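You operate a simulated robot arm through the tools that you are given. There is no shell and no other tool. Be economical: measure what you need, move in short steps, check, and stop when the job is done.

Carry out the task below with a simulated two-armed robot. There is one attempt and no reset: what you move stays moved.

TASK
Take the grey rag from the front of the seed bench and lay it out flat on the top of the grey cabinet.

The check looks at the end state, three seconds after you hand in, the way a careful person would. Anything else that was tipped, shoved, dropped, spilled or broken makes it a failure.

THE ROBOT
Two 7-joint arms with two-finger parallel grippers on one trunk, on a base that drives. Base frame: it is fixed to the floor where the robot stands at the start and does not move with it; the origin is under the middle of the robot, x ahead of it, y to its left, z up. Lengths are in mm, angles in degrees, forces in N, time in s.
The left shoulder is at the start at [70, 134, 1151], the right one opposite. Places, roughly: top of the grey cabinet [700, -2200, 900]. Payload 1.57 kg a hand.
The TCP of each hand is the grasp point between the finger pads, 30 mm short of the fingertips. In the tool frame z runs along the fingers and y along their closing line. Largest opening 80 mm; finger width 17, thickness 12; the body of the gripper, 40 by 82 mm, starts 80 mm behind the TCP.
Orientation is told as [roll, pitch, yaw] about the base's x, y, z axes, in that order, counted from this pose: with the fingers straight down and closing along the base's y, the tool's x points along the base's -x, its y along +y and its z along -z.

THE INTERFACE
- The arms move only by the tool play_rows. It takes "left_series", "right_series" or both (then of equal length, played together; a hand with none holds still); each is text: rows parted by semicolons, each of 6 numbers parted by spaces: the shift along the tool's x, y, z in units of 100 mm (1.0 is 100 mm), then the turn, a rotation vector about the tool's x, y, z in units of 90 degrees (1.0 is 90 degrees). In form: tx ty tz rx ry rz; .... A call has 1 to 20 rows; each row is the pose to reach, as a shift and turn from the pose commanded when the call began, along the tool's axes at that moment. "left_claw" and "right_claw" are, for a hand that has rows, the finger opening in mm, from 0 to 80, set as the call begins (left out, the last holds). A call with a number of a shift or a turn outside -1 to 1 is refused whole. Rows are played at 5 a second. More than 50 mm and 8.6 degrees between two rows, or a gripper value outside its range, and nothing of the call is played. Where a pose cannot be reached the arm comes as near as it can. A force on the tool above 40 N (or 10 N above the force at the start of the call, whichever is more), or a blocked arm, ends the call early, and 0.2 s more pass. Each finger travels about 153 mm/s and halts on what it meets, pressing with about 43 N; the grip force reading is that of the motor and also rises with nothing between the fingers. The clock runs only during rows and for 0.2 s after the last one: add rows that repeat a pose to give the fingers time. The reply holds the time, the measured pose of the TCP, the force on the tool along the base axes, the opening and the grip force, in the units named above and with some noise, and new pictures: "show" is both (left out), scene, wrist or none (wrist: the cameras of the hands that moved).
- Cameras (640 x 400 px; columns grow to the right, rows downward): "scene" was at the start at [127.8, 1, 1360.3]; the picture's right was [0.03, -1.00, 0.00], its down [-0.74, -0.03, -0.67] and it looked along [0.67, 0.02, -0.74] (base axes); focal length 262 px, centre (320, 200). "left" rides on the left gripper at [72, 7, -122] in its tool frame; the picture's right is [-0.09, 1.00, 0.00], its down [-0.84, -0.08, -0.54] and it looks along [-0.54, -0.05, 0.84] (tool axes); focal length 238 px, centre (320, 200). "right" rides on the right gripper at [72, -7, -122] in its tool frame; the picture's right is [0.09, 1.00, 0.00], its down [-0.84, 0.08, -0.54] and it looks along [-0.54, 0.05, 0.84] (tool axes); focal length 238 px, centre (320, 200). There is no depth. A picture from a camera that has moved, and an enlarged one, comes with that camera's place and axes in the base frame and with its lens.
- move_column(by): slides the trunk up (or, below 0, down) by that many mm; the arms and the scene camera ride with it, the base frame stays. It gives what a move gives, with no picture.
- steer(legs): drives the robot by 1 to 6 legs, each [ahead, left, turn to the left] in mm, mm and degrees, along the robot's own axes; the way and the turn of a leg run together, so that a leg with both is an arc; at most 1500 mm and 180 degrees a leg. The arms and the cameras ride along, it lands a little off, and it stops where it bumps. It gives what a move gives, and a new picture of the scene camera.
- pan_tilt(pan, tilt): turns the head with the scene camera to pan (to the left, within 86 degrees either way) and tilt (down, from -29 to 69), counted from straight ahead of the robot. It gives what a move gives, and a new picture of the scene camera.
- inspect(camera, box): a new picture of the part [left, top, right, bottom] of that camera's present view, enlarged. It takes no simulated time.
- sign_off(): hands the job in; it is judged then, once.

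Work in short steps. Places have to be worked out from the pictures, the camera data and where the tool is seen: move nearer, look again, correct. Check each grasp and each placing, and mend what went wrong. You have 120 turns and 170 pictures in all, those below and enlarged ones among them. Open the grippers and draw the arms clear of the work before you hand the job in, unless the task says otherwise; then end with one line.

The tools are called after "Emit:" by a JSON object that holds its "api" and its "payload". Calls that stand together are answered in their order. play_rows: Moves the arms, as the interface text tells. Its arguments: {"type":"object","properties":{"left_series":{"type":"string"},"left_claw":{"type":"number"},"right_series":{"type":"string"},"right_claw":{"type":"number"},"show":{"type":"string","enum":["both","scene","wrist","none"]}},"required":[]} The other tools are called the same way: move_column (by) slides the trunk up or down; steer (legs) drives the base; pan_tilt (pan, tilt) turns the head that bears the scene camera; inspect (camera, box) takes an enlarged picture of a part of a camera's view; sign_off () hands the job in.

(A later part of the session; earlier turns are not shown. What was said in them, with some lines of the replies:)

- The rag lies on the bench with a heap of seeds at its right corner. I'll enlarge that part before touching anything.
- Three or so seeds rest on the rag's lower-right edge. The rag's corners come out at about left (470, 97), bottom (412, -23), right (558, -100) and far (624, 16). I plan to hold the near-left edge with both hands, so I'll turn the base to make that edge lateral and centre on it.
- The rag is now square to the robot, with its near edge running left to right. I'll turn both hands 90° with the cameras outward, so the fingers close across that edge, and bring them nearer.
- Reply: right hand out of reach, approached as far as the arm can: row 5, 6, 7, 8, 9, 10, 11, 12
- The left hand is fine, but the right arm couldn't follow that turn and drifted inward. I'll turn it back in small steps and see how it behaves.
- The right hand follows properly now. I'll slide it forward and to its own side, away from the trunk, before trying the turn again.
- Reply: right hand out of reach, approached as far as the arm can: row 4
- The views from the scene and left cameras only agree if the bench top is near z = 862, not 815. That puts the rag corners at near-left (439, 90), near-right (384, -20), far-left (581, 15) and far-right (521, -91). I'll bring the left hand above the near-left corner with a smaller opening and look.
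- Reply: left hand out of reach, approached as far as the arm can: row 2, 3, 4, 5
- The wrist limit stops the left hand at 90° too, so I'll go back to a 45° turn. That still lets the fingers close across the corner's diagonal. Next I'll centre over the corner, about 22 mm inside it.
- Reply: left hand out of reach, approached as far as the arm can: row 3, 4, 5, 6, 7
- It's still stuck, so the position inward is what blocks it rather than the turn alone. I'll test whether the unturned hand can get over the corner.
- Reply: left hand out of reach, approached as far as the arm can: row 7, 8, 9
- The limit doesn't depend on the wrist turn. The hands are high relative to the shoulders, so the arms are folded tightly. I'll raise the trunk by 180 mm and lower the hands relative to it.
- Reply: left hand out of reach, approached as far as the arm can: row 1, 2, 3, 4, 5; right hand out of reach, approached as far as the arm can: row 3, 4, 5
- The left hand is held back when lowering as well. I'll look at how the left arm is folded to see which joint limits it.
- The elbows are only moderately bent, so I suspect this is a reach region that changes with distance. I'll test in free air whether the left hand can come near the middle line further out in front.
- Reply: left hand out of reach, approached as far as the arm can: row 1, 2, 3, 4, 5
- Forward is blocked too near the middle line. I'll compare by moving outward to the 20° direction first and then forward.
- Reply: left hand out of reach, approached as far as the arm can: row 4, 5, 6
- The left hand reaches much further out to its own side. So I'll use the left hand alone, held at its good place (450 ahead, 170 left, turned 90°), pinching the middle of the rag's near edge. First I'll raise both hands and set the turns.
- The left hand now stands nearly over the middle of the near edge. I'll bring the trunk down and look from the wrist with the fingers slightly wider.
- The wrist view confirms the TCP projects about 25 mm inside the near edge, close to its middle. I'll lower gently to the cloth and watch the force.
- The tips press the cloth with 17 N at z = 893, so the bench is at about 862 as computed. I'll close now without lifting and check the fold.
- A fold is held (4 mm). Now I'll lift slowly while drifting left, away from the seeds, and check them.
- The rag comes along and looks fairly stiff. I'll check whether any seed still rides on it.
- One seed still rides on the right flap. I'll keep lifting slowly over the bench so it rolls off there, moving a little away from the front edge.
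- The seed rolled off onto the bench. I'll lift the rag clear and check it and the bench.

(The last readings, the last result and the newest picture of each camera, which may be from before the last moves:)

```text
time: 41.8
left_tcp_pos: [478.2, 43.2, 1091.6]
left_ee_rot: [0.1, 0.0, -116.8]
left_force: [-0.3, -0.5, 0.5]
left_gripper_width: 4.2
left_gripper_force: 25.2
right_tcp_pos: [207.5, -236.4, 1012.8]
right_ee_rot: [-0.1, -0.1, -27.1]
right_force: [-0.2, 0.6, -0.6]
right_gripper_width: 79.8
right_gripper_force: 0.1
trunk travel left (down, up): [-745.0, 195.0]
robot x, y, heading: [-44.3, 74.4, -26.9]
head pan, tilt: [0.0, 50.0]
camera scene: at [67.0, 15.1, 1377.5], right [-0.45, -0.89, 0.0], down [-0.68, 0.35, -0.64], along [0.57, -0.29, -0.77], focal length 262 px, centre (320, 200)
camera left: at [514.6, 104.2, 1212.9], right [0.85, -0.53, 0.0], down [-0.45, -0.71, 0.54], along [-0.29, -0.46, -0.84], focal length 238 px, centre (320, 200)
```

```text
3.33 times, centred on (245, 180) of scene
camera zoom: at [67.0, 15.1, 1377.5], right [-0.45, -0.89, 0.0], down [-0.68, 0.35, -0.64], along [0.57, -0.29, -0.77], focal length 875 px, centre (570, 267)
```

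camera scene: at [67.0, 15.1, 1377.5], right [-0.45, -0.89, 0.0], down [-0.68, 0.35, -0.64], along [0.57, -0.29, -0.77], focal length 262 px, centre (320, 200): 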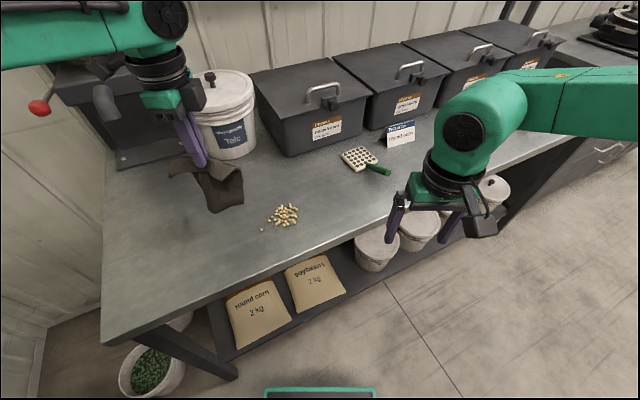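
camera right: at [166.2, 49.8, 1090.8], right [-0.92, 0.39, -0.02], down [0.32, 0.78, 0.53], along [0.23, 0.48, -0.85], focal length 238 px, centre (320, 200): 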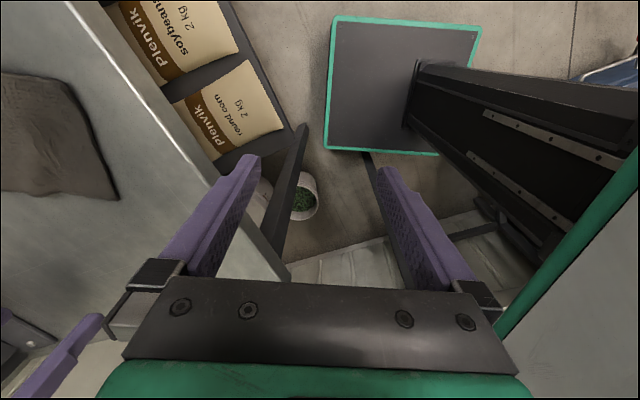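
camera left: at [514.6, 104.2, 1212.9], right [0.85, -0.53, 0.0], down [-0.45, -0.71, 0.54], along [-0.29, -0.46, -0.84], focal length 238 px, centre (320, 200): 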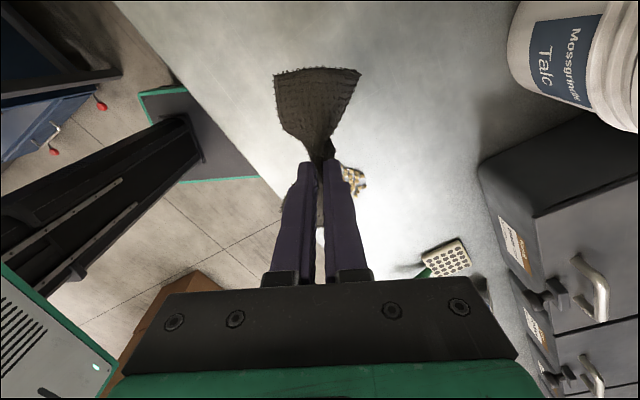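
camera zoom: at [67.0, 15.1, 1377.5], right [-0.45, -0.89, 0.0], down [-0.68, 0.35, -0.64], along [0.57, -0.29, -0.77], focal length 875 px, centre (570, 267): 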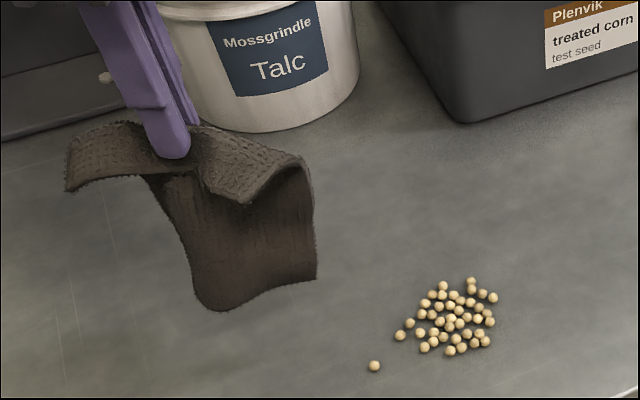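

The rag hangs cleanly and all the seeds are on the bench. I'll back away, turn to face down the aisle, and look for the cabinet.

Emit:
{"api": "steer", "payload": {"legs": [[-270, 0, 0], [0, 0, -63]]}}

Emit:
{"api": "pan_tilt", "payload": {"pan": 15, "tilt": 25}}

```text
time: 43.7
left_tcp_pos: [245.7, 155.6, 1093.0]
left_ee_rot: [0.2, -0.1, -117.4]
left_force: [-0.1, 0.5, -0.3]
left_gripper_width: 4.4
left_gripper_force: 24.8
right_tcp_pos: [-27.3, -121.3, 1015.5]
right_ee_rot: [-0.1, -0.4, -27.5]
right_force: [0.0, -0.2, 0.4]
right_gripper_width: 80.4
right_gripper_force: 0.1
trunk travel left (down, up): [-745.0, 195.0]
robot x, y, heading: [-273.3, 189.2, -27.5]
head pan, tilt: [0.0, 50.0]
stopped in leg 1: the robot was blocked; the commanded pose is now the measured one
camera scene: at [-165.9, 131.2, 1378.0], right [-0.46, -0.89, 0.0], down [-0.68, 0.35, -0.64], along [0.57, -0.3, -0.76], focal length 262 px, centre (320, 200)
```

scene: 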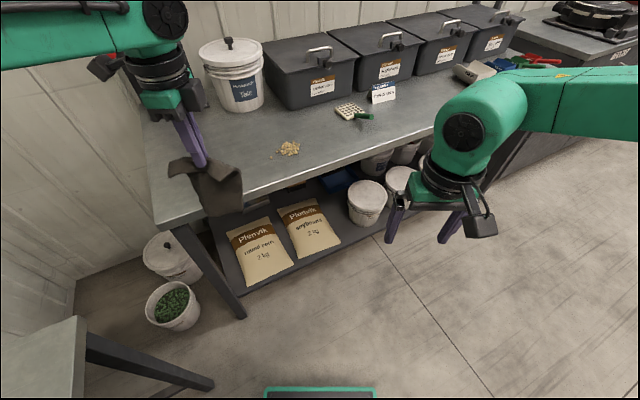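

```text
time: 44.6
left_tcp_pos: [248.7, 153.9, 1091.1]
left_ee_rot: [0.1, 0.0, -117.4]
left_force: [-0.6, 0.4, -0.2]
left_gripper_width: 4.1
left_gripper_force: 25.3
right_tcp_pos: [-25.4, -123.7, 1013.3]
right_ee_rot: [-0.2, -0.1, -27.6]
right_force: [0.3, 0.5, 0.6]
right_gripper_width: 79.7
right_gripper_force: 0.1
trunk travel left (down, up): [-745.0, 195.0]
robot x, y, heading: [-274.5, 187.7, -27.6]
head pan, tilt: [15.0, 25.0]
camera scene: at [-140.5, 144.2, 1414.9], right [-0.22, -0.98, 0.0], down [-0.41, 0.09, -0.91], along [0.88, -0.2, -0.42], focal length 262 px, centre (320, 200)
```

scene: 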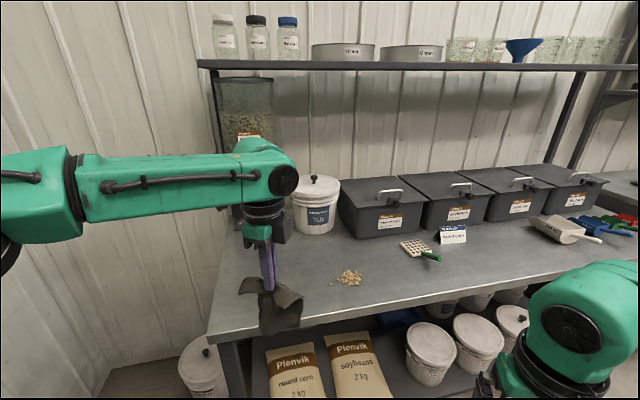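

The base bumped something behind it on the left; I can see a table corner there. I'll look before moving any further.

Emit:
{"api": "pan_tilt", "payload": {"pan": 86, "tilt": 45}}

Emit:
{"api": "pan_tilt", "payload": {"pan": -86, "tilt": 35}}

```text
time: 46.1
left_tcp_pos: [248.4, 153.2, 1090.7]
left_ee_rot: [0.1, 0.1, -117.3]
left_force: [-0.3, -0.2, -0.7]
left_gripper_width: 4.3
left_gripper_force: 24.6
right_tcp_pos: [-26.7, -122.7, 1013.9]
right_ee_rot: [-0.1, -0.1, -27.6]
right_force: [0.3, -0.4, -0.9]
right_gripper_width: 80.0
right_gripper_force: 0.0
trunk travel left (down, up): [-745.0, 195.0]
robot x, y, heading: [-276.6, 188.5, -27.3]
head pan, tilt: [85.9, 45.0]
camera scene: at [-188.5, 233.8, 1384.5], right [0.85, -0.52, 0.0], down [-0.37, -0.6, -0.71], along [0.37, 0.6, -0.71], focal length 262 px, centre (320, 200)
```

scene: 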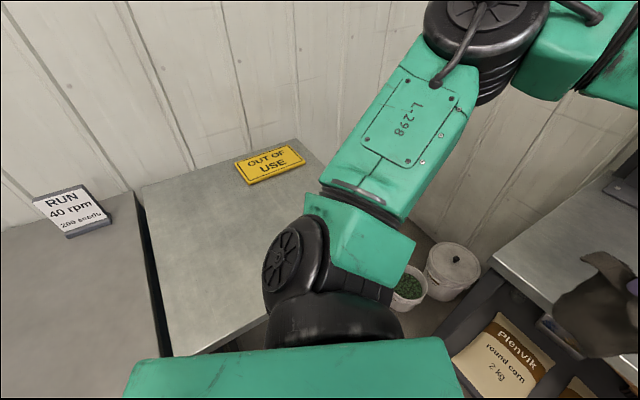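

```text
time: 48.7
left_tcp_pos: [248.1, 153.9, 1090.2]
left_ee_rot: [0.1, 0.0, -117.4]
left_force: [-0.7, -0.1, -0.3]
left_gripper_width: 4.1
left_gripper_force: 24.8
right_tcp_pos: [-26.0, -123.2, 1013.8]
right_ee_rot: [-0.1, 0.0, -27.6]
right_force: [-0.3, -0.3, -0.3]
right_gripper_width: 79.8
right_gripper_force: 0.1
trunk travel left (down, up): [-745.0, 195.0]
robot x, y, heading: [-274.8, 186.2, -27.4]
head pan, tilt: [-85.9, 35.0]
camera scene: at [-266.0, 83.7, 1399.3], right [-0.92, 0.4, 0.0], down [0.23, 0.53, -0.82], along [-0.33, -0.75, -0.57], focal length 262 px, centre (320, 200)
```

scene: 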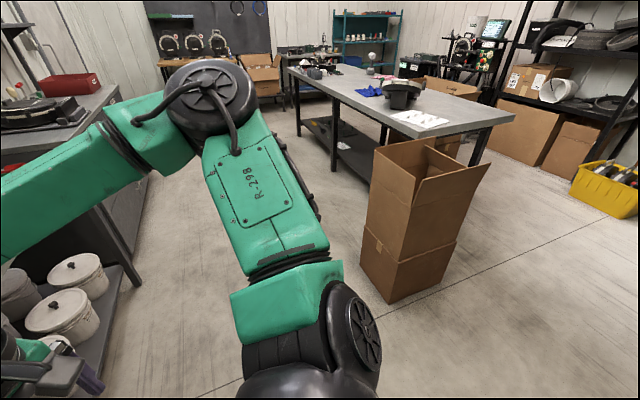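

Nothing was displaced; both signs stand intact. I'll move forward and sideways away from that table first, then turn and go down the aisle.

Emit:
{"api": "steer", "payload": {"legs": [[40, -250, 0], [0, 0, -63], [0, 80, 0], [900, 0, 0]]}}

Emit:
{"api": "pan_tilt", "payload": {"pan": 35, "tilt": 30}}

```text
time: 58.1
left_tcp_pos: [-51.7, -1402.0, 1090.6]
left_ee_rot: [0.1, 0.1, -178.9]
left_force: [-0.3, 0.1, 0.1]
left_gripper_width: 4.1
left_gripper_force: 25.0
right_tcp_pos: [-425.1, -1295.3, 1012.7]
right_ee_rot: [-0.1, -0.1, -89.2]
right_force: [-0.5, -1.0, 0.6]
right_gripper_width: 80.1
right_gripper_force: 0.1
trunk travel left (down, up): [-745.0, 195.0]
robot x, y, heading: [-266.9, -932.0, -89.0]
head pan, tilt: [-85.9, 35.0]
camera scene: at [-357.5, -986.5, 1399.3], right [-0.09, 1.0, 0.0], down [0.57, 0.05, -0.82], along [-0.82, -0.07, -0.57], focal length 262 px, centre (320, 200)
```

scene: 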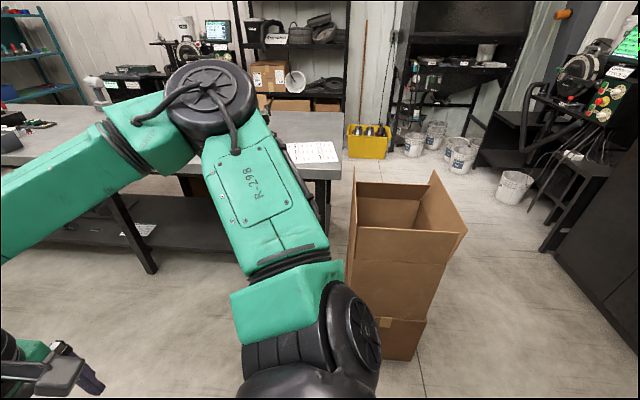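

```text
time: 60.2
left_tcp_pos: [-52.8, -1404.3, 1091.7]
left_ee_rot: [0.0, 0.0, -178.8]
left_force: [-0.5, 0.3, 0.3]
left_gripper_width: 4.0
left_gripper_force: 25.1
right_tcp_pos: [-425.8, -1295.8, 1013.0]
right_ee_rot: [-0.1, -0.1, -89.0]
right_force: [0.3, -0.1, 0.4]
right_gripper_width: 79.8
right_gripper_force: 0.1
trunk travel left (down, up): [-745.0, 195.0]
robot x, y, heading: [-269.5, -928.3, -89.0]
head pan, tilt: [35.0, 30.0]
camera scene: at [-216.6, -1052.4, 1407.1], right [-0.81, -0.59, 0.0], down [-0.29, 0.4, -0.87], along [0.51, -0.7, -0.5], focal length 262 px, centre (320, 200)
```

scene: 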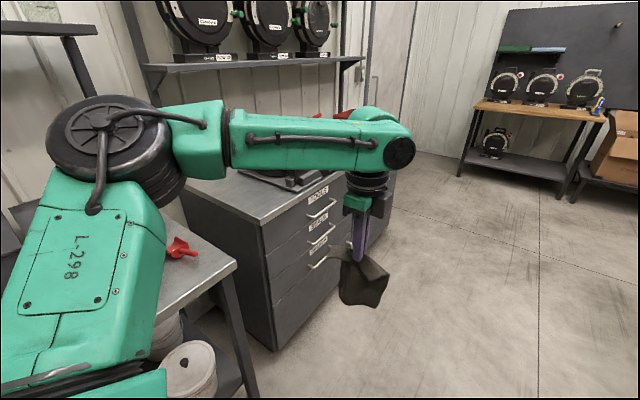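

The grey drawer cabinet starts at about (345, -1503) and runs further along. I'll drive on, turn to face it, and look at its top.

Emit:
{"api": "steer", "payload": {"legs": [[1050, 0, 0], [0, 0, 89]]}}

Emit:
{"api": "pan_tilt", "payload": {"pan": 0, "tilt": 30}}

```text
time: 69.5
left_tcp_pos: [230.1, -1807.1, 1091.1]
left_ee_rot: [0.2, 0.0, -90.4]
left_force: [0.5, -0.4, -1.1]
left_gripper_width: 4.1
left_gripper_force: 25.2
right_tcp_pos: [112.5, -2179.0, 1013.2]
right_ee_rot: [-0.1, -0.1, -0.6]
right_force: [-0.9, 0.2, -1.1]
right_gripper_width: 80.1
right_gripper_force: 0.0
trunk travel left (down, up): [-745.0, 195.0]
robot x, y, heading: [-251.3, -2013.6, -0.6]
head pan, tilt: [35.0, 30.0]
camera scene: at [-127.0, -1964.0, 1407.1], right [0.57, -0.82, 0.0], down [-0.41, -0.28, -0.87], along [0.71, 0.49, -0.5], focal length 262 px, centre (320, 200)
```

scene: 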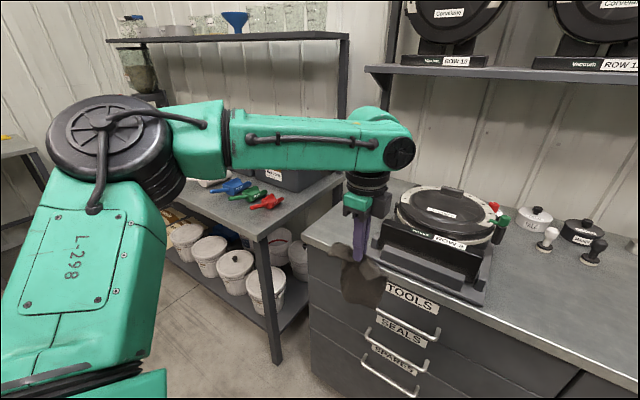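

```text
time: 70.5
left_tcp_pos: [231.4, -1807.3, 1090.1]
left_ee_rot: [0.1, 0.0, -90.3]
left_force: [-0.9, 0.2, 0.3]
left_gripper_width: 4.3
left_gripper_force: 24.9
right_tcp_pos: [113.4, -2178.5, 1013.2]
right_ee_rot: [-0.1, -0.2, -0.6]
right_force: [0.1, -0.3, -0.6]
right_gripper_width: 79.9
right_gripper_force: 0.0
trunk travel left (down, up): [-745.0, 195.0]
robot x, y, heading: [-252.1, -2011.4, -0.4]
head pan, tilt: [0.0, 30.0]
camera scene: at [-111.0, -2015.8, 1407.1], right [-0.01, -1.0, 0.0], down [-0.5, 0.0, -0.87], along [0.87, -0.01, -0.5], focal length 262 px, centre (320, 200)
```

scene: 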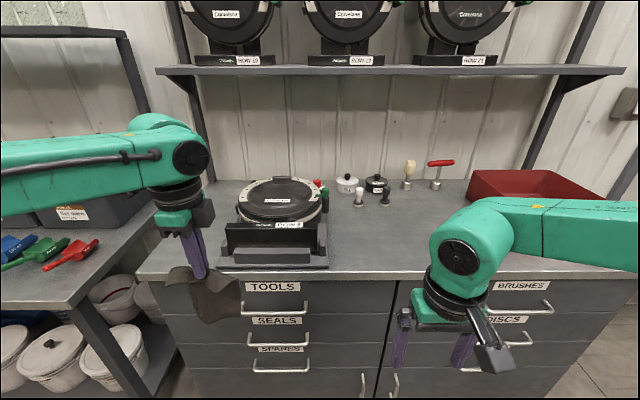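

The clear part of the top lies right of the machine, roughly x 400–680 and y -2080 to -2550. I'll raise both hands for clearance (the right one also back), shift right by 495 and come ahead by about 250.

Emit:
{"api": "play_rows", "payload": {"left_series": "0 0 -0.15 0 0 0; 0 0 -0.3 0 0 0; 0 0 -0.45 0 0 0; 0 0 -0.6 0 0 0", "right_series": "0.25 0 -0.25 0 0 0; 0.5 0 -0.5 0 0 0; 0.75 0 -0.75 0 0 0; 1 0 -1 0 0 0", "show": "none"}}

Emit:
{"api": "steer", "payload": {"legs": [[0, -495, 0]]}}

```text
time: 71.5
left_tcp_pos: [230.5, -1808.3, 1151.2]
left_ee_rot: [0.2, 0.1, -90.3]
left_force: [0.3, 0.2, 0.0]
left_gripper_width: 4.2
left_gripper_force: 24.6
right_tcp_pos: [12.3, -2179.3, 1115.0]
right_ee_rot: [-0.1, -0.2, -0.4]
right_force: [-0.2, -0.4, 0.4]
right_gripper_width: 80.0
right_gripper_force: 0.1
trunk travel left (down, up): [-745.0, 195.0]
robot x, y, heading: [-248.2, -2013.1, -0.6]
head pan, tilt: [0.0, 30.0]
```

```text
time: 74.4
left_tcp_pos: [229.0, -2303.9, 1149.5]
left_ee_rot: [0.1, -0.1, -90.4]
left_force: [-0.4, 0.2, -0.2]
left_gripper_width: 4.0
left_gripper_force: 24.9
right_tcp_pos: [10.2, -2675.7, 1115.2]
right_ee_rot: [-0.1, -0.2, -0.5]
right_force: [0.2, -0.2, -0.3]
right_gripper_width: 80.0
right_gripper_force: 0.0
trunk travel left (down, up): [-745.0, 195.0]
robot x, y, heading: [-251.9, -2510.3, -0.6]
head pan, tilt: [0.0, 30.0]
camera scene: at [-114.5, -2511.9, 1407.1], right [-0.01, -1.0, 0.0], down [-0.5, 0.0, -0.87], along [0.87, -0.01, -0.5], focal length 262 px, centre (320, 200)
```

scene: 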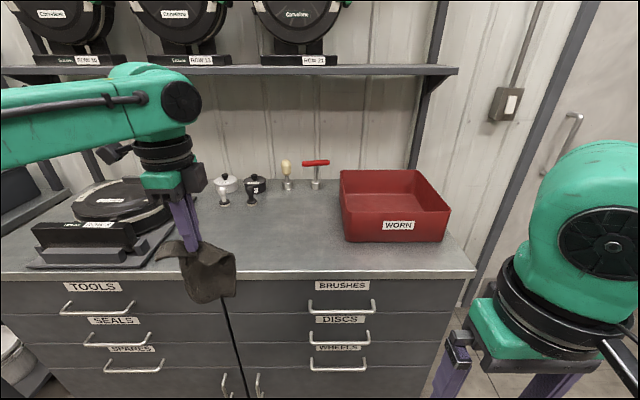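

The free area runs about y -2060 to -2570 and x 385 to 720, and the hand's y of -2304 is well centred in it. I'll come ahead 290.

Emit:
{"api": "steer", "payload": {"legs": [[285, 0, 0.5]]}}

Emit:
{"api": "play_rows", "payload": {"left_series": "0 0.3 0 0 0 0; 0 0.6 0 0 0 0; 0 0.9 0 0 0 0; 0 0.9 0 0 0 0"}}

```text
time: 76.4
left_tcp_pos: [510.0, -2303.2, 1151.4]
left_ee_rot: [0.2, -0.1, -89.9]
left_force: [0.1, 0.0, 0.1]
left_gripper_width: 4.3
left_gripper_force: 24.7
right_tcp_pos: [295.3, -2676.5, 1114.1]
right_ee_rot: [-0.1, -0.1, -0.1]
right_force: [-0.7, 0.2, 0.2]
right_gripper_width: 80.0
right_gripper_force: 0.0
trunk travel left (down, up): [-745.0, 195.0]
robot x, y, heading: [31.9, -2511.6, 0.1]
head pan, tilt: [0.0, 30.0]
camera scene: at [168.1, -2513.0, 1407.3], right [0.0, -1.0, 0.0], down [-0.5, 0.0, -0.87], along [0.87, 0.0, -0.5], focal length 262 px, centre (320, 200)
```

scene: 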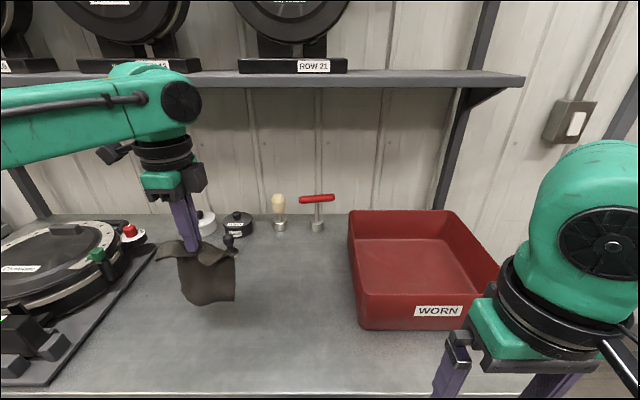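

```text
time: 77.4
left_tcp_pos: [573.9, -2293.5, 1139.5]
left_ee_rot: [0.2, 0.1, -89.8]
left_force: [-0.2, 0.7, 0.3]
left_gripper_width: 4.3
left_gripper_force: 25.3
left hand out of reach, approached as far as the arm can: row 2, 3, 4
right_tcp_pos: [295.7, -2677.1, 1114.4]
right_ee_rot: [-0.1, -0.2, 0.0]
right_force: [0.2, 0.4, 0.5]
right_gripper_width: 79.9
right_gripper_force: 0.0
trunk travel left (down, up): [-745.0, 195.0]
robot x, y, heading: [32.8, -2509.0, -0.0]
head pan, tilt: [0.0, 30.0]
camera scene: at [169.4, -2513.6, 1407.1], right [0.0, -1.0, 0.0], down [-0.5, 0.0, -0.87], along [0.87, 0.0, -0.5], focal length 262 px, centre (320, 200)
camera left: at [579.5, -2220.7, 1262.3], right [1.0, -0.09, 0.0], down [-0.08, -0.84, 0.54], along [-0.05, -0.54, -0.84], focal length 238 px, centre (320, 200)
```

scene: 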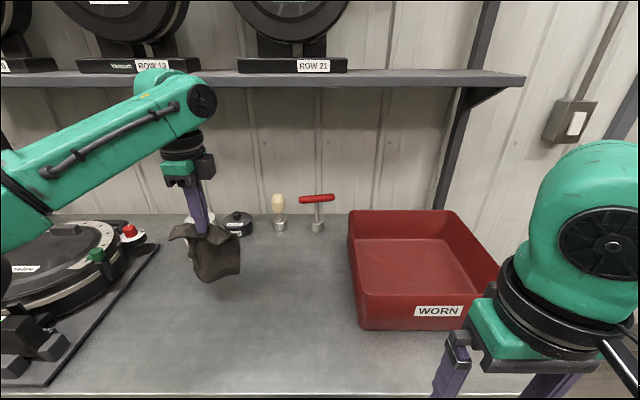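
left: 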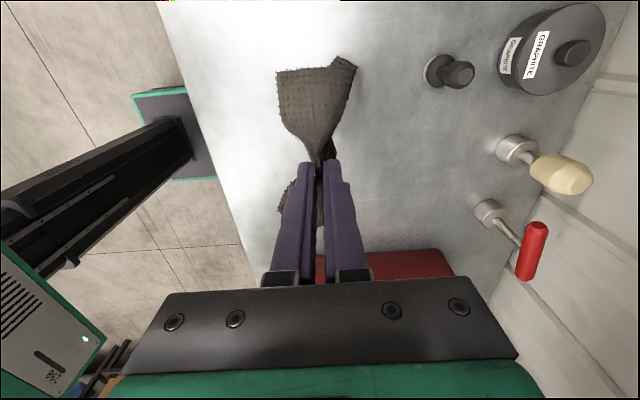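

The left hand's forward limit is about 541 from the axis. I'll drive 35 mm nearer and lower the rag until its bottom edge is about to touch.

Emit:
{"api": "steer", "payload": {"legs": [[35, 0, 0]]}}

Emit:
{"api": "play_rows", "payload": {"left_series": "-0.05 -0.05 0.2 0 0 0; -0.1 -0.1 0.4 0 0 0; -0.1 -0.1 0.6 0 0 0; -0.1 -0.1 0.6 0 0 0"}}

```text
time: 78.3
left_tcp_pos: [604.1, -2291.3, 1144.1]
left_ee_rot: [0.6, -0.2, -89.8]
left_force: [-0.6, -0.5, -0.1]
left_gripper_width: 4.5
left_gripper_force: 25.0
right_tcp_pos: [326.0, -2675.0, 1115.0]
right_ee_rot: [-0.2, -0.5, -0.1]
right_force: [-0.1, 0.1, -0.5]
right_gripper_width: 80.0
right_gripper_force: 0.1
trunk travel left (down, up): [-745.0, 195.0]
robot x, y, heading: [63.4, -2509.1, 0.2]
head pan, tilt: [0.0, 30.0]
camera scene: at [198.1, -2512.8, 1407.9], right [0.0, -1.0, 0.0], down [-0.5, 0.0, -0.87], along [0.87, 0.0, -0.5], focal length 262 px, centre (320, 200)
```

scene: 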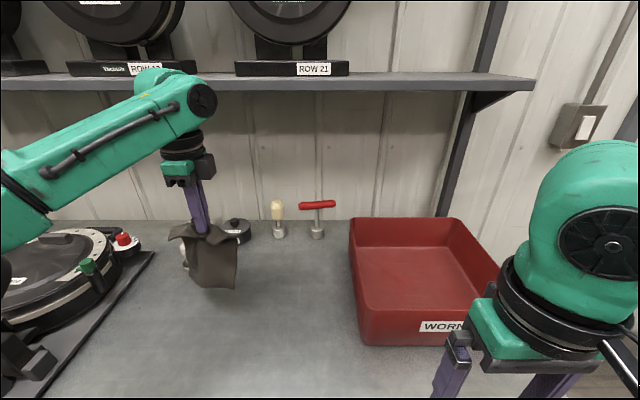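

```text
time: 79.3
left_tcp_pos: [599.5, -2298.8, 1079.7]
left_ee_rot: [0.2, -0.2, -89.8]
left_force: [-0.2, 0.0, -0.5]
left_gripper_width: 4.2
left_gripper_force: 24.6
right_tcp_pos: [331.2, -2675.3, 1114.1]
right_ee_rot: [-0.1, 0.0, -0.1]
right_force: [-0.2, -0.2, -0.3]
right_gripper_width: 80.0
right_gripper_force: 0.1
trunk travel left (down, up): [-745.0, 195.0]
robot x, y, heading: [72.4, -2509.8, 0.2]
head pan, tilt: [0.0, 30.0]
camera scene: at [205.2, -2512.7, 1407.1], right [0.0, -1.0, 0.0], down [-0.5, 0.0, -0.87], along [0.87, 0.0, -0.5], focal length 262 px, centre (320, 200)
camera left: at [605.5, -2227.8, 1202.1], right [1.0, -0.09, 0.0], down [-0.08, -0.84, 0.54], along [-0.05, -0.54, -0.84], focal length 238 px, centre (320, 200)
```

scene: 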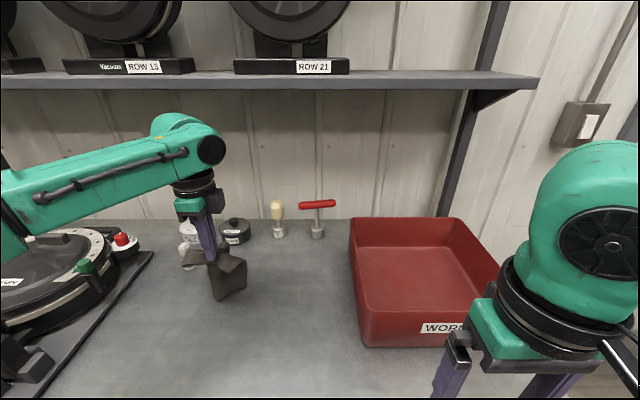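
left: 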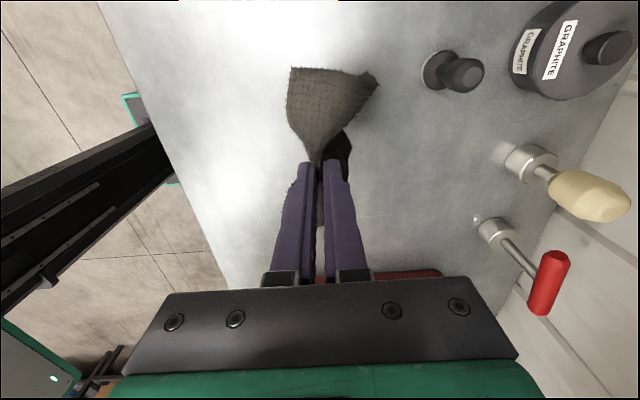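

I'll look closely at the rag's lower end, and at where the forearm stands over the machine.

Emit:
{"api": "inspect", "payload": {"camera": "scene", "box": [140, 190, 300, 320]}}

Emit:
{"api": "pan_tilt", "payload": {"pan": 45, "tilt": 35}}

```text
3.08 times, centred on (220, 255) of scene
camera zoom: at [205.2, -2512.7, 1407.1], right [0.0, -1.0, 0.0], down [-0.5, 0.0, -0.87], along [0.87, 0.0, -0.5], focal length 808 px, centre (628, 31)
```

zoom: 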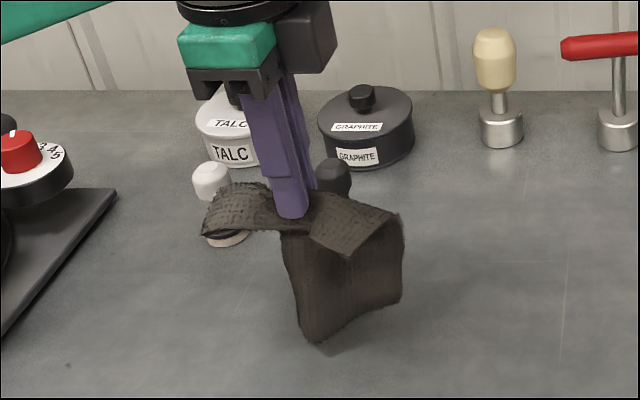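

```text
time: 80.4
left_tcp_pos: [601.2, -2299.8, 1080.5]
left_ee_rot: [0.3, -0.1, -89.8]
left_force: [0.5, 1.0, -0.2]
left_gripper_width: 4.3
left_gripper_force: 24.7
right_tcp_pos: [332.4, -2675.6, 1115.0]
right_ee_rot: [-0.1, -0.1, -0.2]
right_force: [-0.5, 0.5, -0.1]
right_gripper_width: 79.6
right_gripper_force: 0.1
trunk travel left (down, up): [-745.0, 195.0]
robot x, y, heading: [64.2, -2514.3, 0.3]
head pan, tilt: [45.0, 35.0]
camera scene: at [177.2, -2450.6, 1399.3], right [0.71, -0.71, 0.0], down [-0.41, -0.41, -0.82], along [0.58, 0.58, -0.57], focal length 262 px, centre (320, 200)
```

scene: 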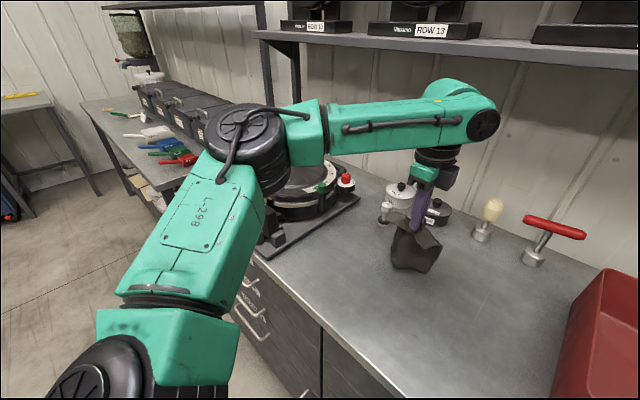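

The elbow is near the machine, so I'll raise the trunk 60 and shift 80 to the right, toward y ≈ -2380, still well clear of the red box. Then I'll lay the rag by lowering while drawing back.

Emit:
{"api": "move_column", "payload": {"by": 60}}

Emit:
{"api": "steer", "payload": {"legs": [[0, -80, 0]]}}

Emit:
{"api": "play_rows", "payload": {"left_series": "0 0 0.2 0 0 0; 0 0 0.4 0 0 0; 0 -0.05 0.6 0 0 0; 0 -0.05 0.6 0 0 0", "show": "none"}}

Emit:
{"api": "pan_tilt", "payload": {"pan": 30, "tilt": 40}}

```text
time: 81.4
left_tcp_pos: [600.6, -2298.9, 1140.2]
left_ee_rot: [0.2, -0.1, -89.8]
left_force: [0.2, 0.6, -0.2]
left_gripper_width: 4.1
left_gripper_force: 25.3
right_tcp_pos: [330.9, -2674.9, 1174.0]
right_ee_rot: [-0.1, 0.0, -0.1]
right_force: [-0.2, 0.2, -1.0]
right_gripper_width: 79.9
right_gripper_force: 0.2
trunk travel left (down, up): [-805.0, 135.0]
robot x, y, heading: [66.4, -2509.1, 0.1]
head pan, tilt: [45.0, 35.0]
```

```text
time: 82.5
left_tcp_pos: [600.0, -2372.2, 1139.1]
left_ee_rot: [0.1, -0.5, -89.7]
left_force: [-0.7, -0.2, -0.8]
left_gripper_width: 4.2
left_gripper_force: 24.4
right_tcp_pos: [332.4, -2749.4, 1175.8]
right_ee_rot: [-0.3, -0.1, 0.1]
right_force: [-0.3, -0.1, 0.2]
right_gripper_width: 79.9
right_gripper_force: 0.0
trunk travel left (down, up): [-805.0, 135.0]
robot x, y, heading: [64.0, -2591.2, 0.1]
head pan, tilt: [45.0, 35.0]
camera scene: at [177.1, -2523.7, 1459.0], right [0.71, -0.7, 0.0], down [-0.4, -0.41, -0.82], along [0.58, 0.58, -0.58], focal length 262 px, centre (320, 200)
```

scene: 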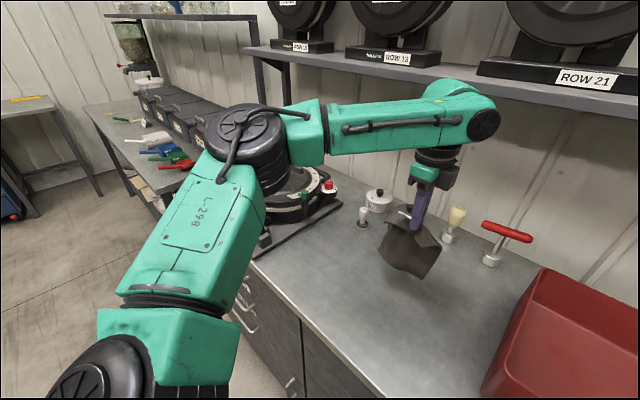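

```text
time: 83.5
left_tcp_pos: [596.7, -2376.6, 1080.3]
left_ee_rot: [0.2, -0.1, -89.5]
left_force: [-0.2, 0.8, 0.6]
left_gripper_width: 4.2
left_gripper_force: 25.1
right_tcp_pos: [332.2, -2753.5, 1174.1]
right_ee_rot: [0.0, -0.1, 0.1]
right_force: [0.0, -1.3, 0.4]
right_gripper_width: 79.9
right_gripper_force: 0.0
trunk travel left (down, up): [-805.0, 135.0]
robot x, y, heading: [67.3, -2590.8, 0.2]
head pan, tilt: [45.0, 35.0]
```

```text
time: 84.2
left_tcp_pos: [597.1, -2377.5, 1080.8]
left_ee_rot: [0.2, -0.1, -89.6]
left_force: [0.5, -0.6, -0.8]
left_gripper_width: 4.1
left_gripper_force: 25.4
right_tcp_pos: [332.5, -2754.6, 1173.9]
right_ee_rot: [-0.1, -0.1, 0.1]
right_force: [-0.2, 0.2, 0.0]
right_gripper_width: 80.1
right_gripper_force: 0.1
trunk travel left (down, up): [-805.0, 135.0]
robot x, y, heading: [65.8, -2591.9, 0.3]
head pan, tilt: [30.0, 40.0]
camera scene: at [188.6, -2549.5, 1451.7], right [0.5, -0.86, 0.0], down [-0.56, -0.32, -0.77], along [0.66, 0.39, -0.64], focal length 262 px, centre (320, 200)
```

scene: 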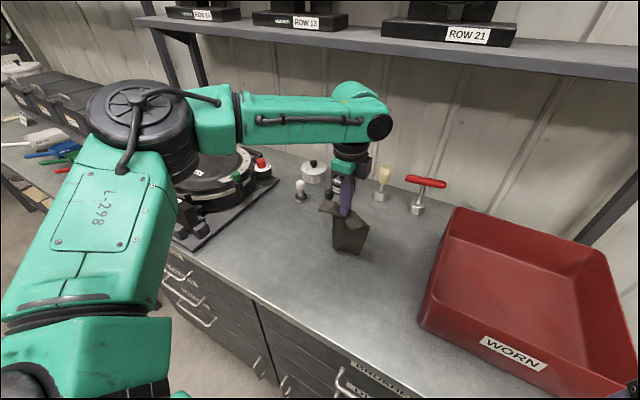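

The elbow is clear of the machine now. I'll lower until the rag's bottom edge touches, then draw back along an arc so it lays itself forward, and look halfway.

Emit:
{"api": "play_rows", "payload": {"left_series": "0 0 0.1 0 0 0; 0 0 0.22 0 0 0; 0 -0.08 0.24 0 0 0; 0 -0.16 0.26 0 0 0; 0 -0.24 0.28 0 0 0; 0 -0.34 0.3 0 0 0; 0 -0.44 0.33 0 0 0; 0 -0.54 0.37 0 0 0; 0 -0.64 0.42 0 0 0; 0 -0.64 0.42 0 0 0"}}

Emit:
{"api": "inspect", "payload": {"camera": "scene", "box": [260, 160, 420, 290]}}

```text
time: 86.4
left_tcp_pos: [532.8, -2378.8, 1039.7]
left_ee_rot: [0.1, -0.1, -89.5]
left_force: [0.1, 1.0, -1.1]
left_gripper_width: 4.4
left_gripper_force: 25.0
right_tcp_pos: [332.1, -2754.3, 1174.5]
right_ee_rot: [-0.2, 0.0, 0.1]
right_force: [-0.4, -0.2, -0.1]
right_gripper_width: 79.6
right_gripper_force: 0.0
trunk travel left (down, up): [-805.0, 135.0]
robot x, y, heading: [68.0, -2591.3, 0.2]
head pan, tilt: [30.0, 40.0]
camera scene: at [188.7, -2549.9, 1451.7], right [0.5, -0.86, 0.0], down [-0.56, -0.32, -0.77], along [0.66, 0.39, -0.64], focal length 262 px, centre (320, 200)
camera left: at [538.3, -2306.7, 1160.6], right [1.0, -0.09, 0.0], down [-0.07, -0.84, 0.54], along [-0.04, -0.54, -0.84], focal length 238 px, centre (320, 200)
```

scene: 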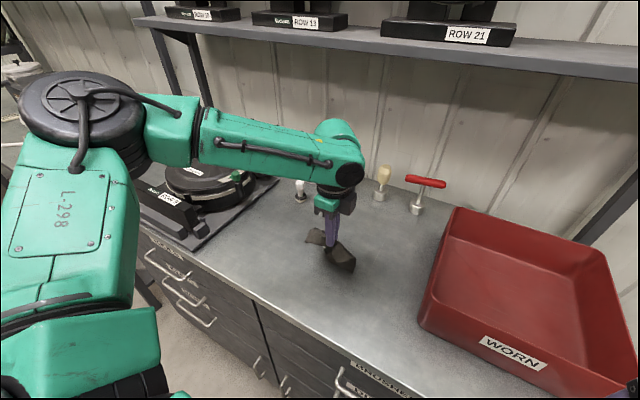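
left: 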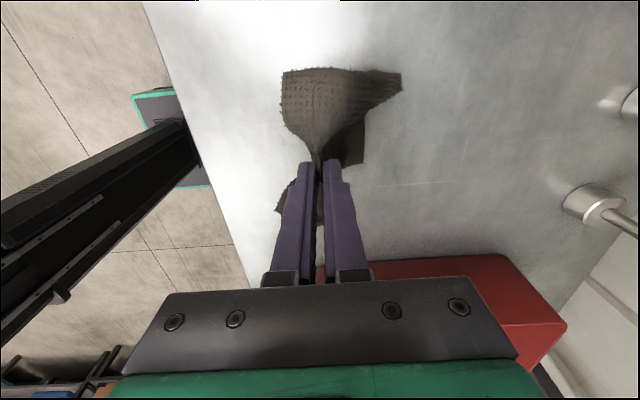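

```text
3.08 times, centred on (340, 225) of scene
camera zoom: at [188.7, -2549.9, 1451.7], right [0.5, -0.86, 0.0], down [-0.56, -0.32, -0.77], along [0.66, 0.39, -0.64], focal length 808 px, centre (258, 123)
```

zoom: 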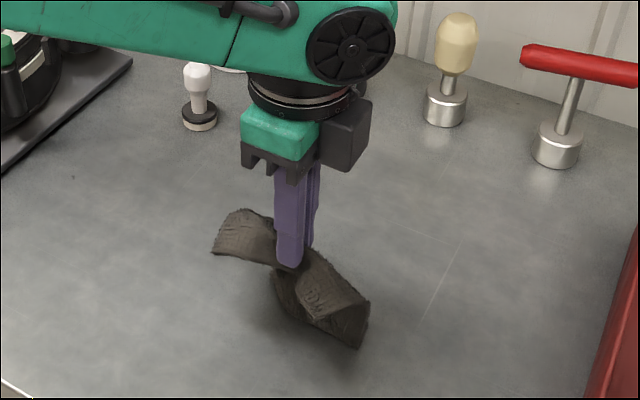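

The rag's lower end is now trailing forward as wanted. I'll go on down the arc.

Emit:
{"api": "play_rows", "payload": {"left_series": "0 -0.1 0.06 0 0 0; 0 -0.2 0.14 0 0 0; 0 -0.28 0.24 0 0 0; 0 -0.36 0.34 0 0 0; 0 -0.42 0.44 0 0 0; 0 -0.48 0.54 0 0 0; 0 -0.54 0.64 0 0 0; 0 -0.58 0.74 0 0 0; 0 -0.6 0.84 0 0 0; 0 -0.6 0.84 0 0 0"}}

Emit:
{"api": "inspect", "payload": {"camera": "scene", "box": [230, 180, 390, 310]}}

```text
time: 88.6
left_tcp_pos: [471.5, -2378.4, 951.2]
left_ee_rot: [0.3, -0.1, -89.5]
left_force: [0.4, -0.7, -0.6]
left_gripper_width: 4.2
left_gripper_force: 24.9
right_tcp_pos: [331.6, -2754.9, 1175.1]
right_ee_rot: [-0.1, -0.1, 0.2]
right_force: [0.1, 0.0, -0.7]
right_gripper_width: 80.0
right_gripper_force: 0.0
trunk travel left (down, up): [-805.0, 135.0]
robot x, y, heading: [62.3, -2587.7, 0.3]
head pan, tilt: [30.0, 40.0]
camera scene: at [188.4, -2549.8, 1451.7], right [0.5, -0.86, 0.0], down [-0.56, -0.32, -0.77], along [0.66, 0.39, -0.64], focal length 262 px, centre (320, 200)
camera left: at [475.8, -2307.0, 1073.8], right [1.0, -0.09, 0.0], down [-0.07, -0.84, 0.54], along [-0.04, -0.54, -0.84], focal length 238 px, centre (320, 200)
```

scene: 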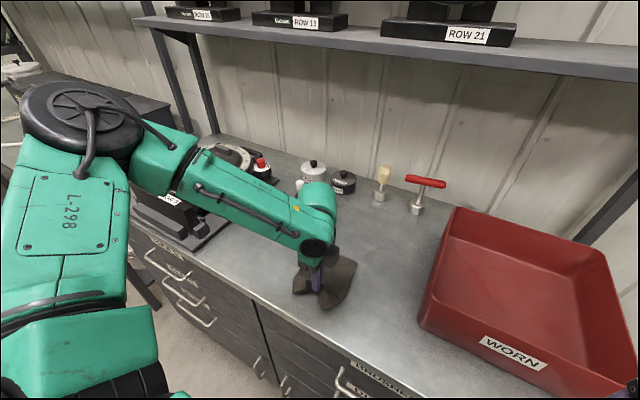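
left: 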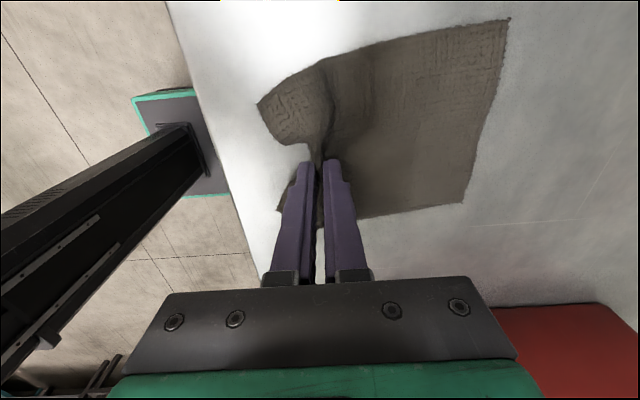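

```text
3.08 times, centred on (310, 245) of scene
camera zoom: at [188.4, -2549.8, 1451.7], right [0.5, -0.86, 0.0], down [-0.56, -0.32, -0.77], along [0.66, 0.39, -0.64], focal length 808 px, centre (351, 62)
```

zoom: 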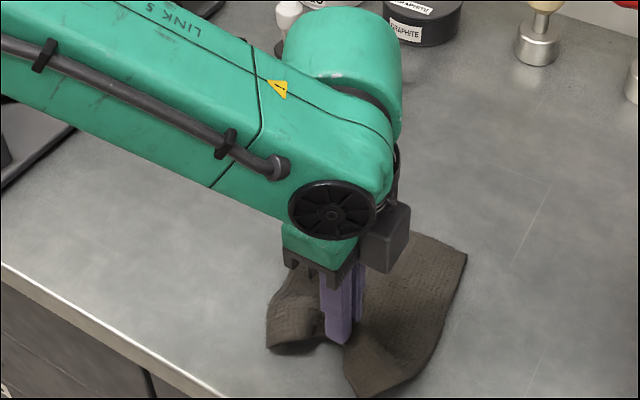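

The main part lies flat ahead of the hand and only the held fold is up. I'll lower to the surface and watch the force.

Emit:
{"api": "play_rows", "payload": {"left_series": "0 -0.02 0.05 0 0 0; 0 -0.04 0.1 0 0 0; 0 -0.05 0.14 0 0 0; 0 -0.05 0.17 0 0 0; 0 -0.05 0.19 0 0 0; 0 -0.05 0.19 0 0 0", "show": "wrist"}}

```text
time: 90.0
left_tcp_pos: [468.6, -2380.4, 934.3]
left_ee_rot: [0.2, 0.0, -89.6]
left_force: [-0.7, 0.0, 1.5]
left_gripper_width: 4.4
left_gripper_force: 24.9
right_tcp_pos: [332.8, -2754.8, 1174.8]
right_ee_rot: [-0.1, -0.1, 0.2]
right_force: [1.0, -0.1, -0.4]
right_gripper_width: 80.1
right_gripper_force: 0.0
trunk travel left (down, up): [-805.0, 135.0]
robot x, y, heading: [64.6, -2594.7, 0.3]
head pan, tilt: [30.0, 40.0]
camera left: at [472.7, -2307.6, 1056.0], right [1.0, -0.09, 0.0], down [-0.07, -0.84, 0.54], along [-0.04, -0.54, -0.84], focal length 238 px, centre (320, 200)
```

left: 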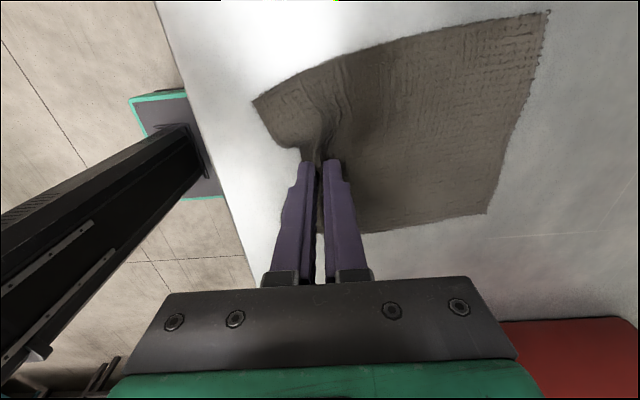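

The tips are almost at the surface. I'll go down 2 mm and open, so the opening fingers spread the fold back out.

Emit:
{"api": "play_rows", "payload": {"left_series": "0 0 0.02 0 0 0; 0 0 0.02 0 0 0; 0 0 0.02 0 0 0; 0 0 0.02 0 0 0", "left_claw": 36, "show": "none"}}

Emit:
{"api": "play_rows", "payload": {"left_series": "0 0 -0.05 0 0 0; 0 0 -0.2 0 0 0; 0 0 -0.4 0 0 0; 0 0 -0.7 0 0 0; 0 0 -1 0 0 0; 0 0 -1 0 0 0"}}

```text
time: 91.0
left_tcp_pos: [468.8, -2379.1, 932.4]
left_ee_rot: [0.2, 0.0, -89.5]
left_force: [0.8, 0.9, 11.0]
left_gripper_width: 34.9
left_gripper_force: 0.1
right_tcp_pos: [330.8, -2755.6, 1175.0]
right_ee_rot: [-0.1, -0.2, 0.1]
right_force: [0.4, 0.0, 0.6]
right_gripper_width: 80.0
right_gripper_force: 0.1
trunk travel left (down, up): [-805.0, 135.0]
robot x, y, heading: [65.6, -2591.1, 0.1]
head pan, tilt: [30.0, 40.0]
```

```text
time: 92.4
left_tcp_pos: [466.1, -2379.0, 1033.8]
left_ee_rot: [0.1, -0.1, -89.6]
left_force: [0.3, 0.2, -0.1]
left_gripper_width: 36.1
left_gripper_force: 0.0
right_tcp_pos: [333.1, -2754.8, 1174.8]
right_ee_rot: [-0.2, -0.1, 0.1]
right_force: [-0.1, 0.3, 0.0]
right_gripper_width: 80.0
right_gripper_force: 0.0
trunk travel left (down, up): [-805.0, 135.0]
robot x, y, heading: [69.0, -2589.7, 0.5]
head pan, tilt: [30.0, 40.0]
camera scene: at [188.9, -2549.8, 1451.7], right [0.5, -0.86, 0.0], down [-0.56, -0.32, -0.77], along [0.66, 0.39, -0.64], focal length 262 px, centre (320, 200)
camera left: at [471.4, -2307.0, 1155.0], right [1.0, -0.09, 0.0], down [-0.07, -0.84, 0.54], along [-0.04, -0.54, -0.84], focal length 238 px, centre (320, 200)
```

scene: 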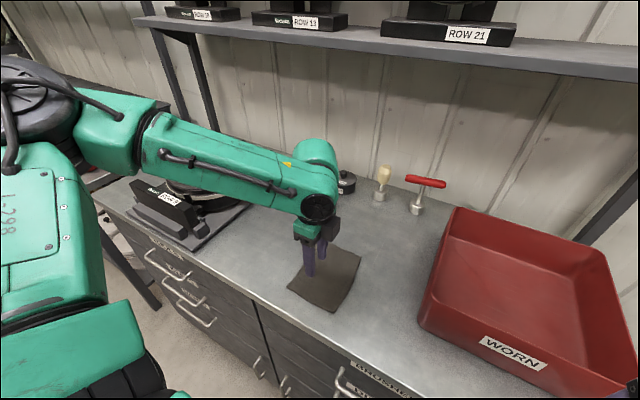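
left: 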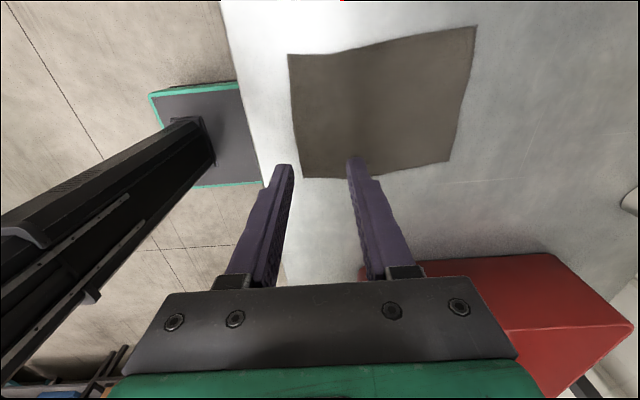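

The rag lies spread flat. I'll raise the trunk so the arm clears everything, back off straight, and take a final look.

Emit:
{"api": "move_column", "payload": {"by": 100}}

Emit:
{"api": "steer", "payload": {"legs": [[-280, 0, 0]]}}

Emit:
{"api": "pan_tilt", "payload": {"pan": 20, "tilt": 30}}

```text
time: 93.8
left_tcp_pos: [466.7, -2378.6, 1132.4]
left_ee_rot: [0.2, -0.1, -89.6]
left_force: [-0.1, 0.3, 0.0]
left_gripper_width: 36.2
left_gripper_force: 0.0
right_tcp_pos: [332.2, -2755.2, 1273.8]
right_ee_rot: [-0.1, -0.1, 0.1]
right_force: [-0.8, -0.1, -1.0]
right_gripper_width: 80.1
right_gripper_force: 0.0
trunk travel left (down, up): [-905.0, 35.0]
robot x, y, heading: [64.6, -2591.3, 0.2]
head pan, tilt: [30.0, 40.0]
```

```text
time: 95.7
left_tcp_pos: [194.6, -2377.7, 1131.6]
left_ee_rot: [0.1, -0.1, -89.5]
left_force: [-0.2, 0.3, 0.5]
left_gripper_width: 36.2
left_gripper_force: 0.0
right_tcp_pos: [62.4, -2755.2, 1274.9]
right_ee_rot: [-0.1, 0.0, 0.3]
right_force: [-0.1, -0.3, -0.4]
right_gripper_width: 80.1
right_gripper_force: 0.1
trunk travel left (down, up): [-905.0, 35.0]
robot x, y, heading: [-208.5, -2593.1, 0.3]
head pan, tilt: [30.0, 40.0]
camera scene: at [-81.0, -2550.8, 1551.4], right [0.51, -0.86, 0.0], down [-0.56, -0.33, -0.76], along [0.66, 0.39, -0.64], focal length 262 px, centre (320, 200)
```

scene: 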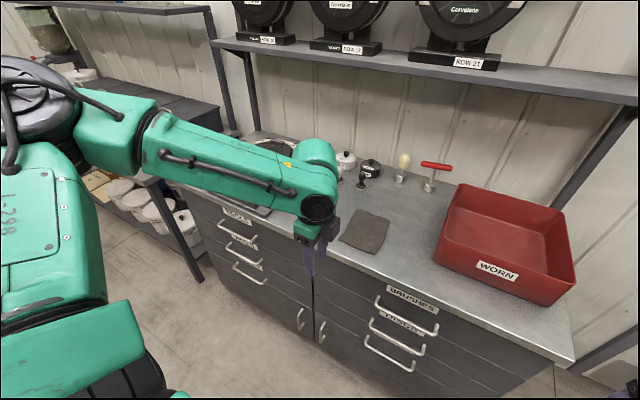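

```text
time: 96.4
left_tcp_pos: [192.9, -2377.7, 1132.1]
left_ee_rot: [0.2, -0.1, -89.4]
left_force: [0.0, -0.8, 0.2]
left_gripper_width: 35.9
left_gripper_force: 0.1
right_tcp_pos: [59.9, -2754.6, 1273.4]
right_ee_rot: [0.0, -0.2, 0.2]
right_force: [-0.2, 0.0, -0.4]
right_gripper_width: 80.2
right_gripper_force: 0.1
trunk travel left (down, up): [-905.0, 35.0]
robot x, y, heading: [-205.5, -2590.7, 0.6]
head pan, tilt: [20.0, 30.0]
camera scene: at [-72.7, -2562.4, 1567.0], right [0.35, -0.94, 0.0], down [-0.47, -0.18, -0.87], along [0.81, 0.3, -0.5], focal length 262 px, centre (320, 200)
```

scene: 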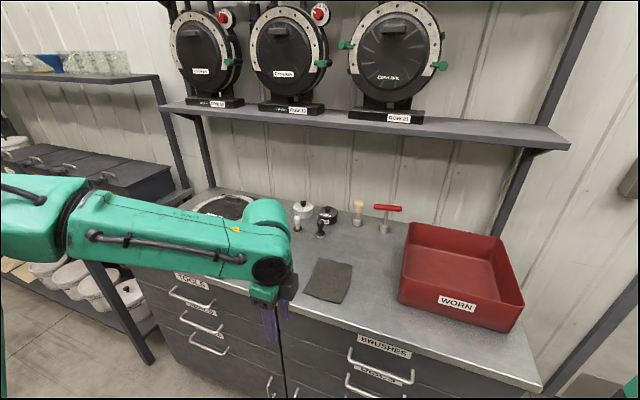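

Emit:
{"api": "inspect", "payload": {"camera": "scene", "box": [280, 230, 400, 320]}}

Emit:
{"api": "play_rows", "payload": {"left_series": "0 0 0 0 0 0; 0 0 0 0 0 0; 0 0 0 0 0 0", "left_claw": 80, "show": "none"}}

```text
4.44 times, centred on (340, 275) of scene
camera zoom: at [-72.7, -2562.4, 1567.0], right [0.35, -0.94, 0.0], down [-0.47, -0.18, -0.87], along [0.81, 0.3, -0.5], focal length 1167 px, centre (231, -133)
```

zoom: 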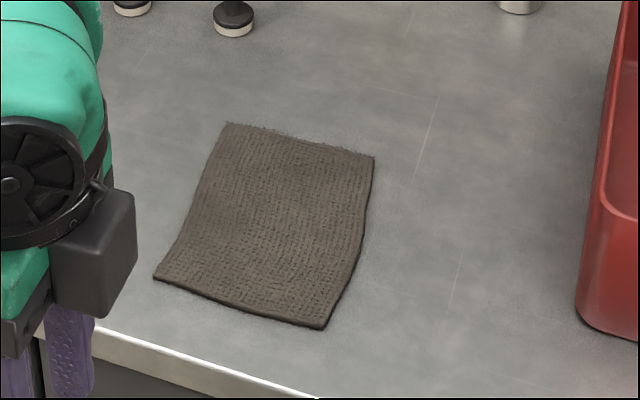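

```text
time: 97.2
left_tcp_pos: [193.1, -2378.1, 1133.1]
left_ee_rot: [0.2, 0.0, -89.4]
left_force: [-0.1, -0.1, 0.1]
left_gripper_width: 80.0
left_gripper_force: 0.1
right_tcp_pos: [60.7, -2754.6, 1274.9]
right_ee_rot: [-0.1, 0.0, 0.3]
right_force: [0.1, 0.6, -0.1]
right_gripper_width: 80.0
right_gripper_force: 0.0
trunk travel left (down, up): [-905.0, 35.0]
robot x, y, heading: [-206.8, -2594.3, 0.4]
head pan, tilt: [20.0, 30.0]
```

The rag lies flat and whole on the cabinet top with all four corners out. The items around it look untouched, and both grippers are open and clear, so I'm handing in.

Emit:
{"api": "sign_off", "payload": {}}

```text
The job is handed in.
```

The grey rag lies flat on top of the grey cabinet. A few seeds that lay on the rag rolled off onto the bench as I lifted it, and the base lightly bumped a side table on the way; I saw nothing displaced.
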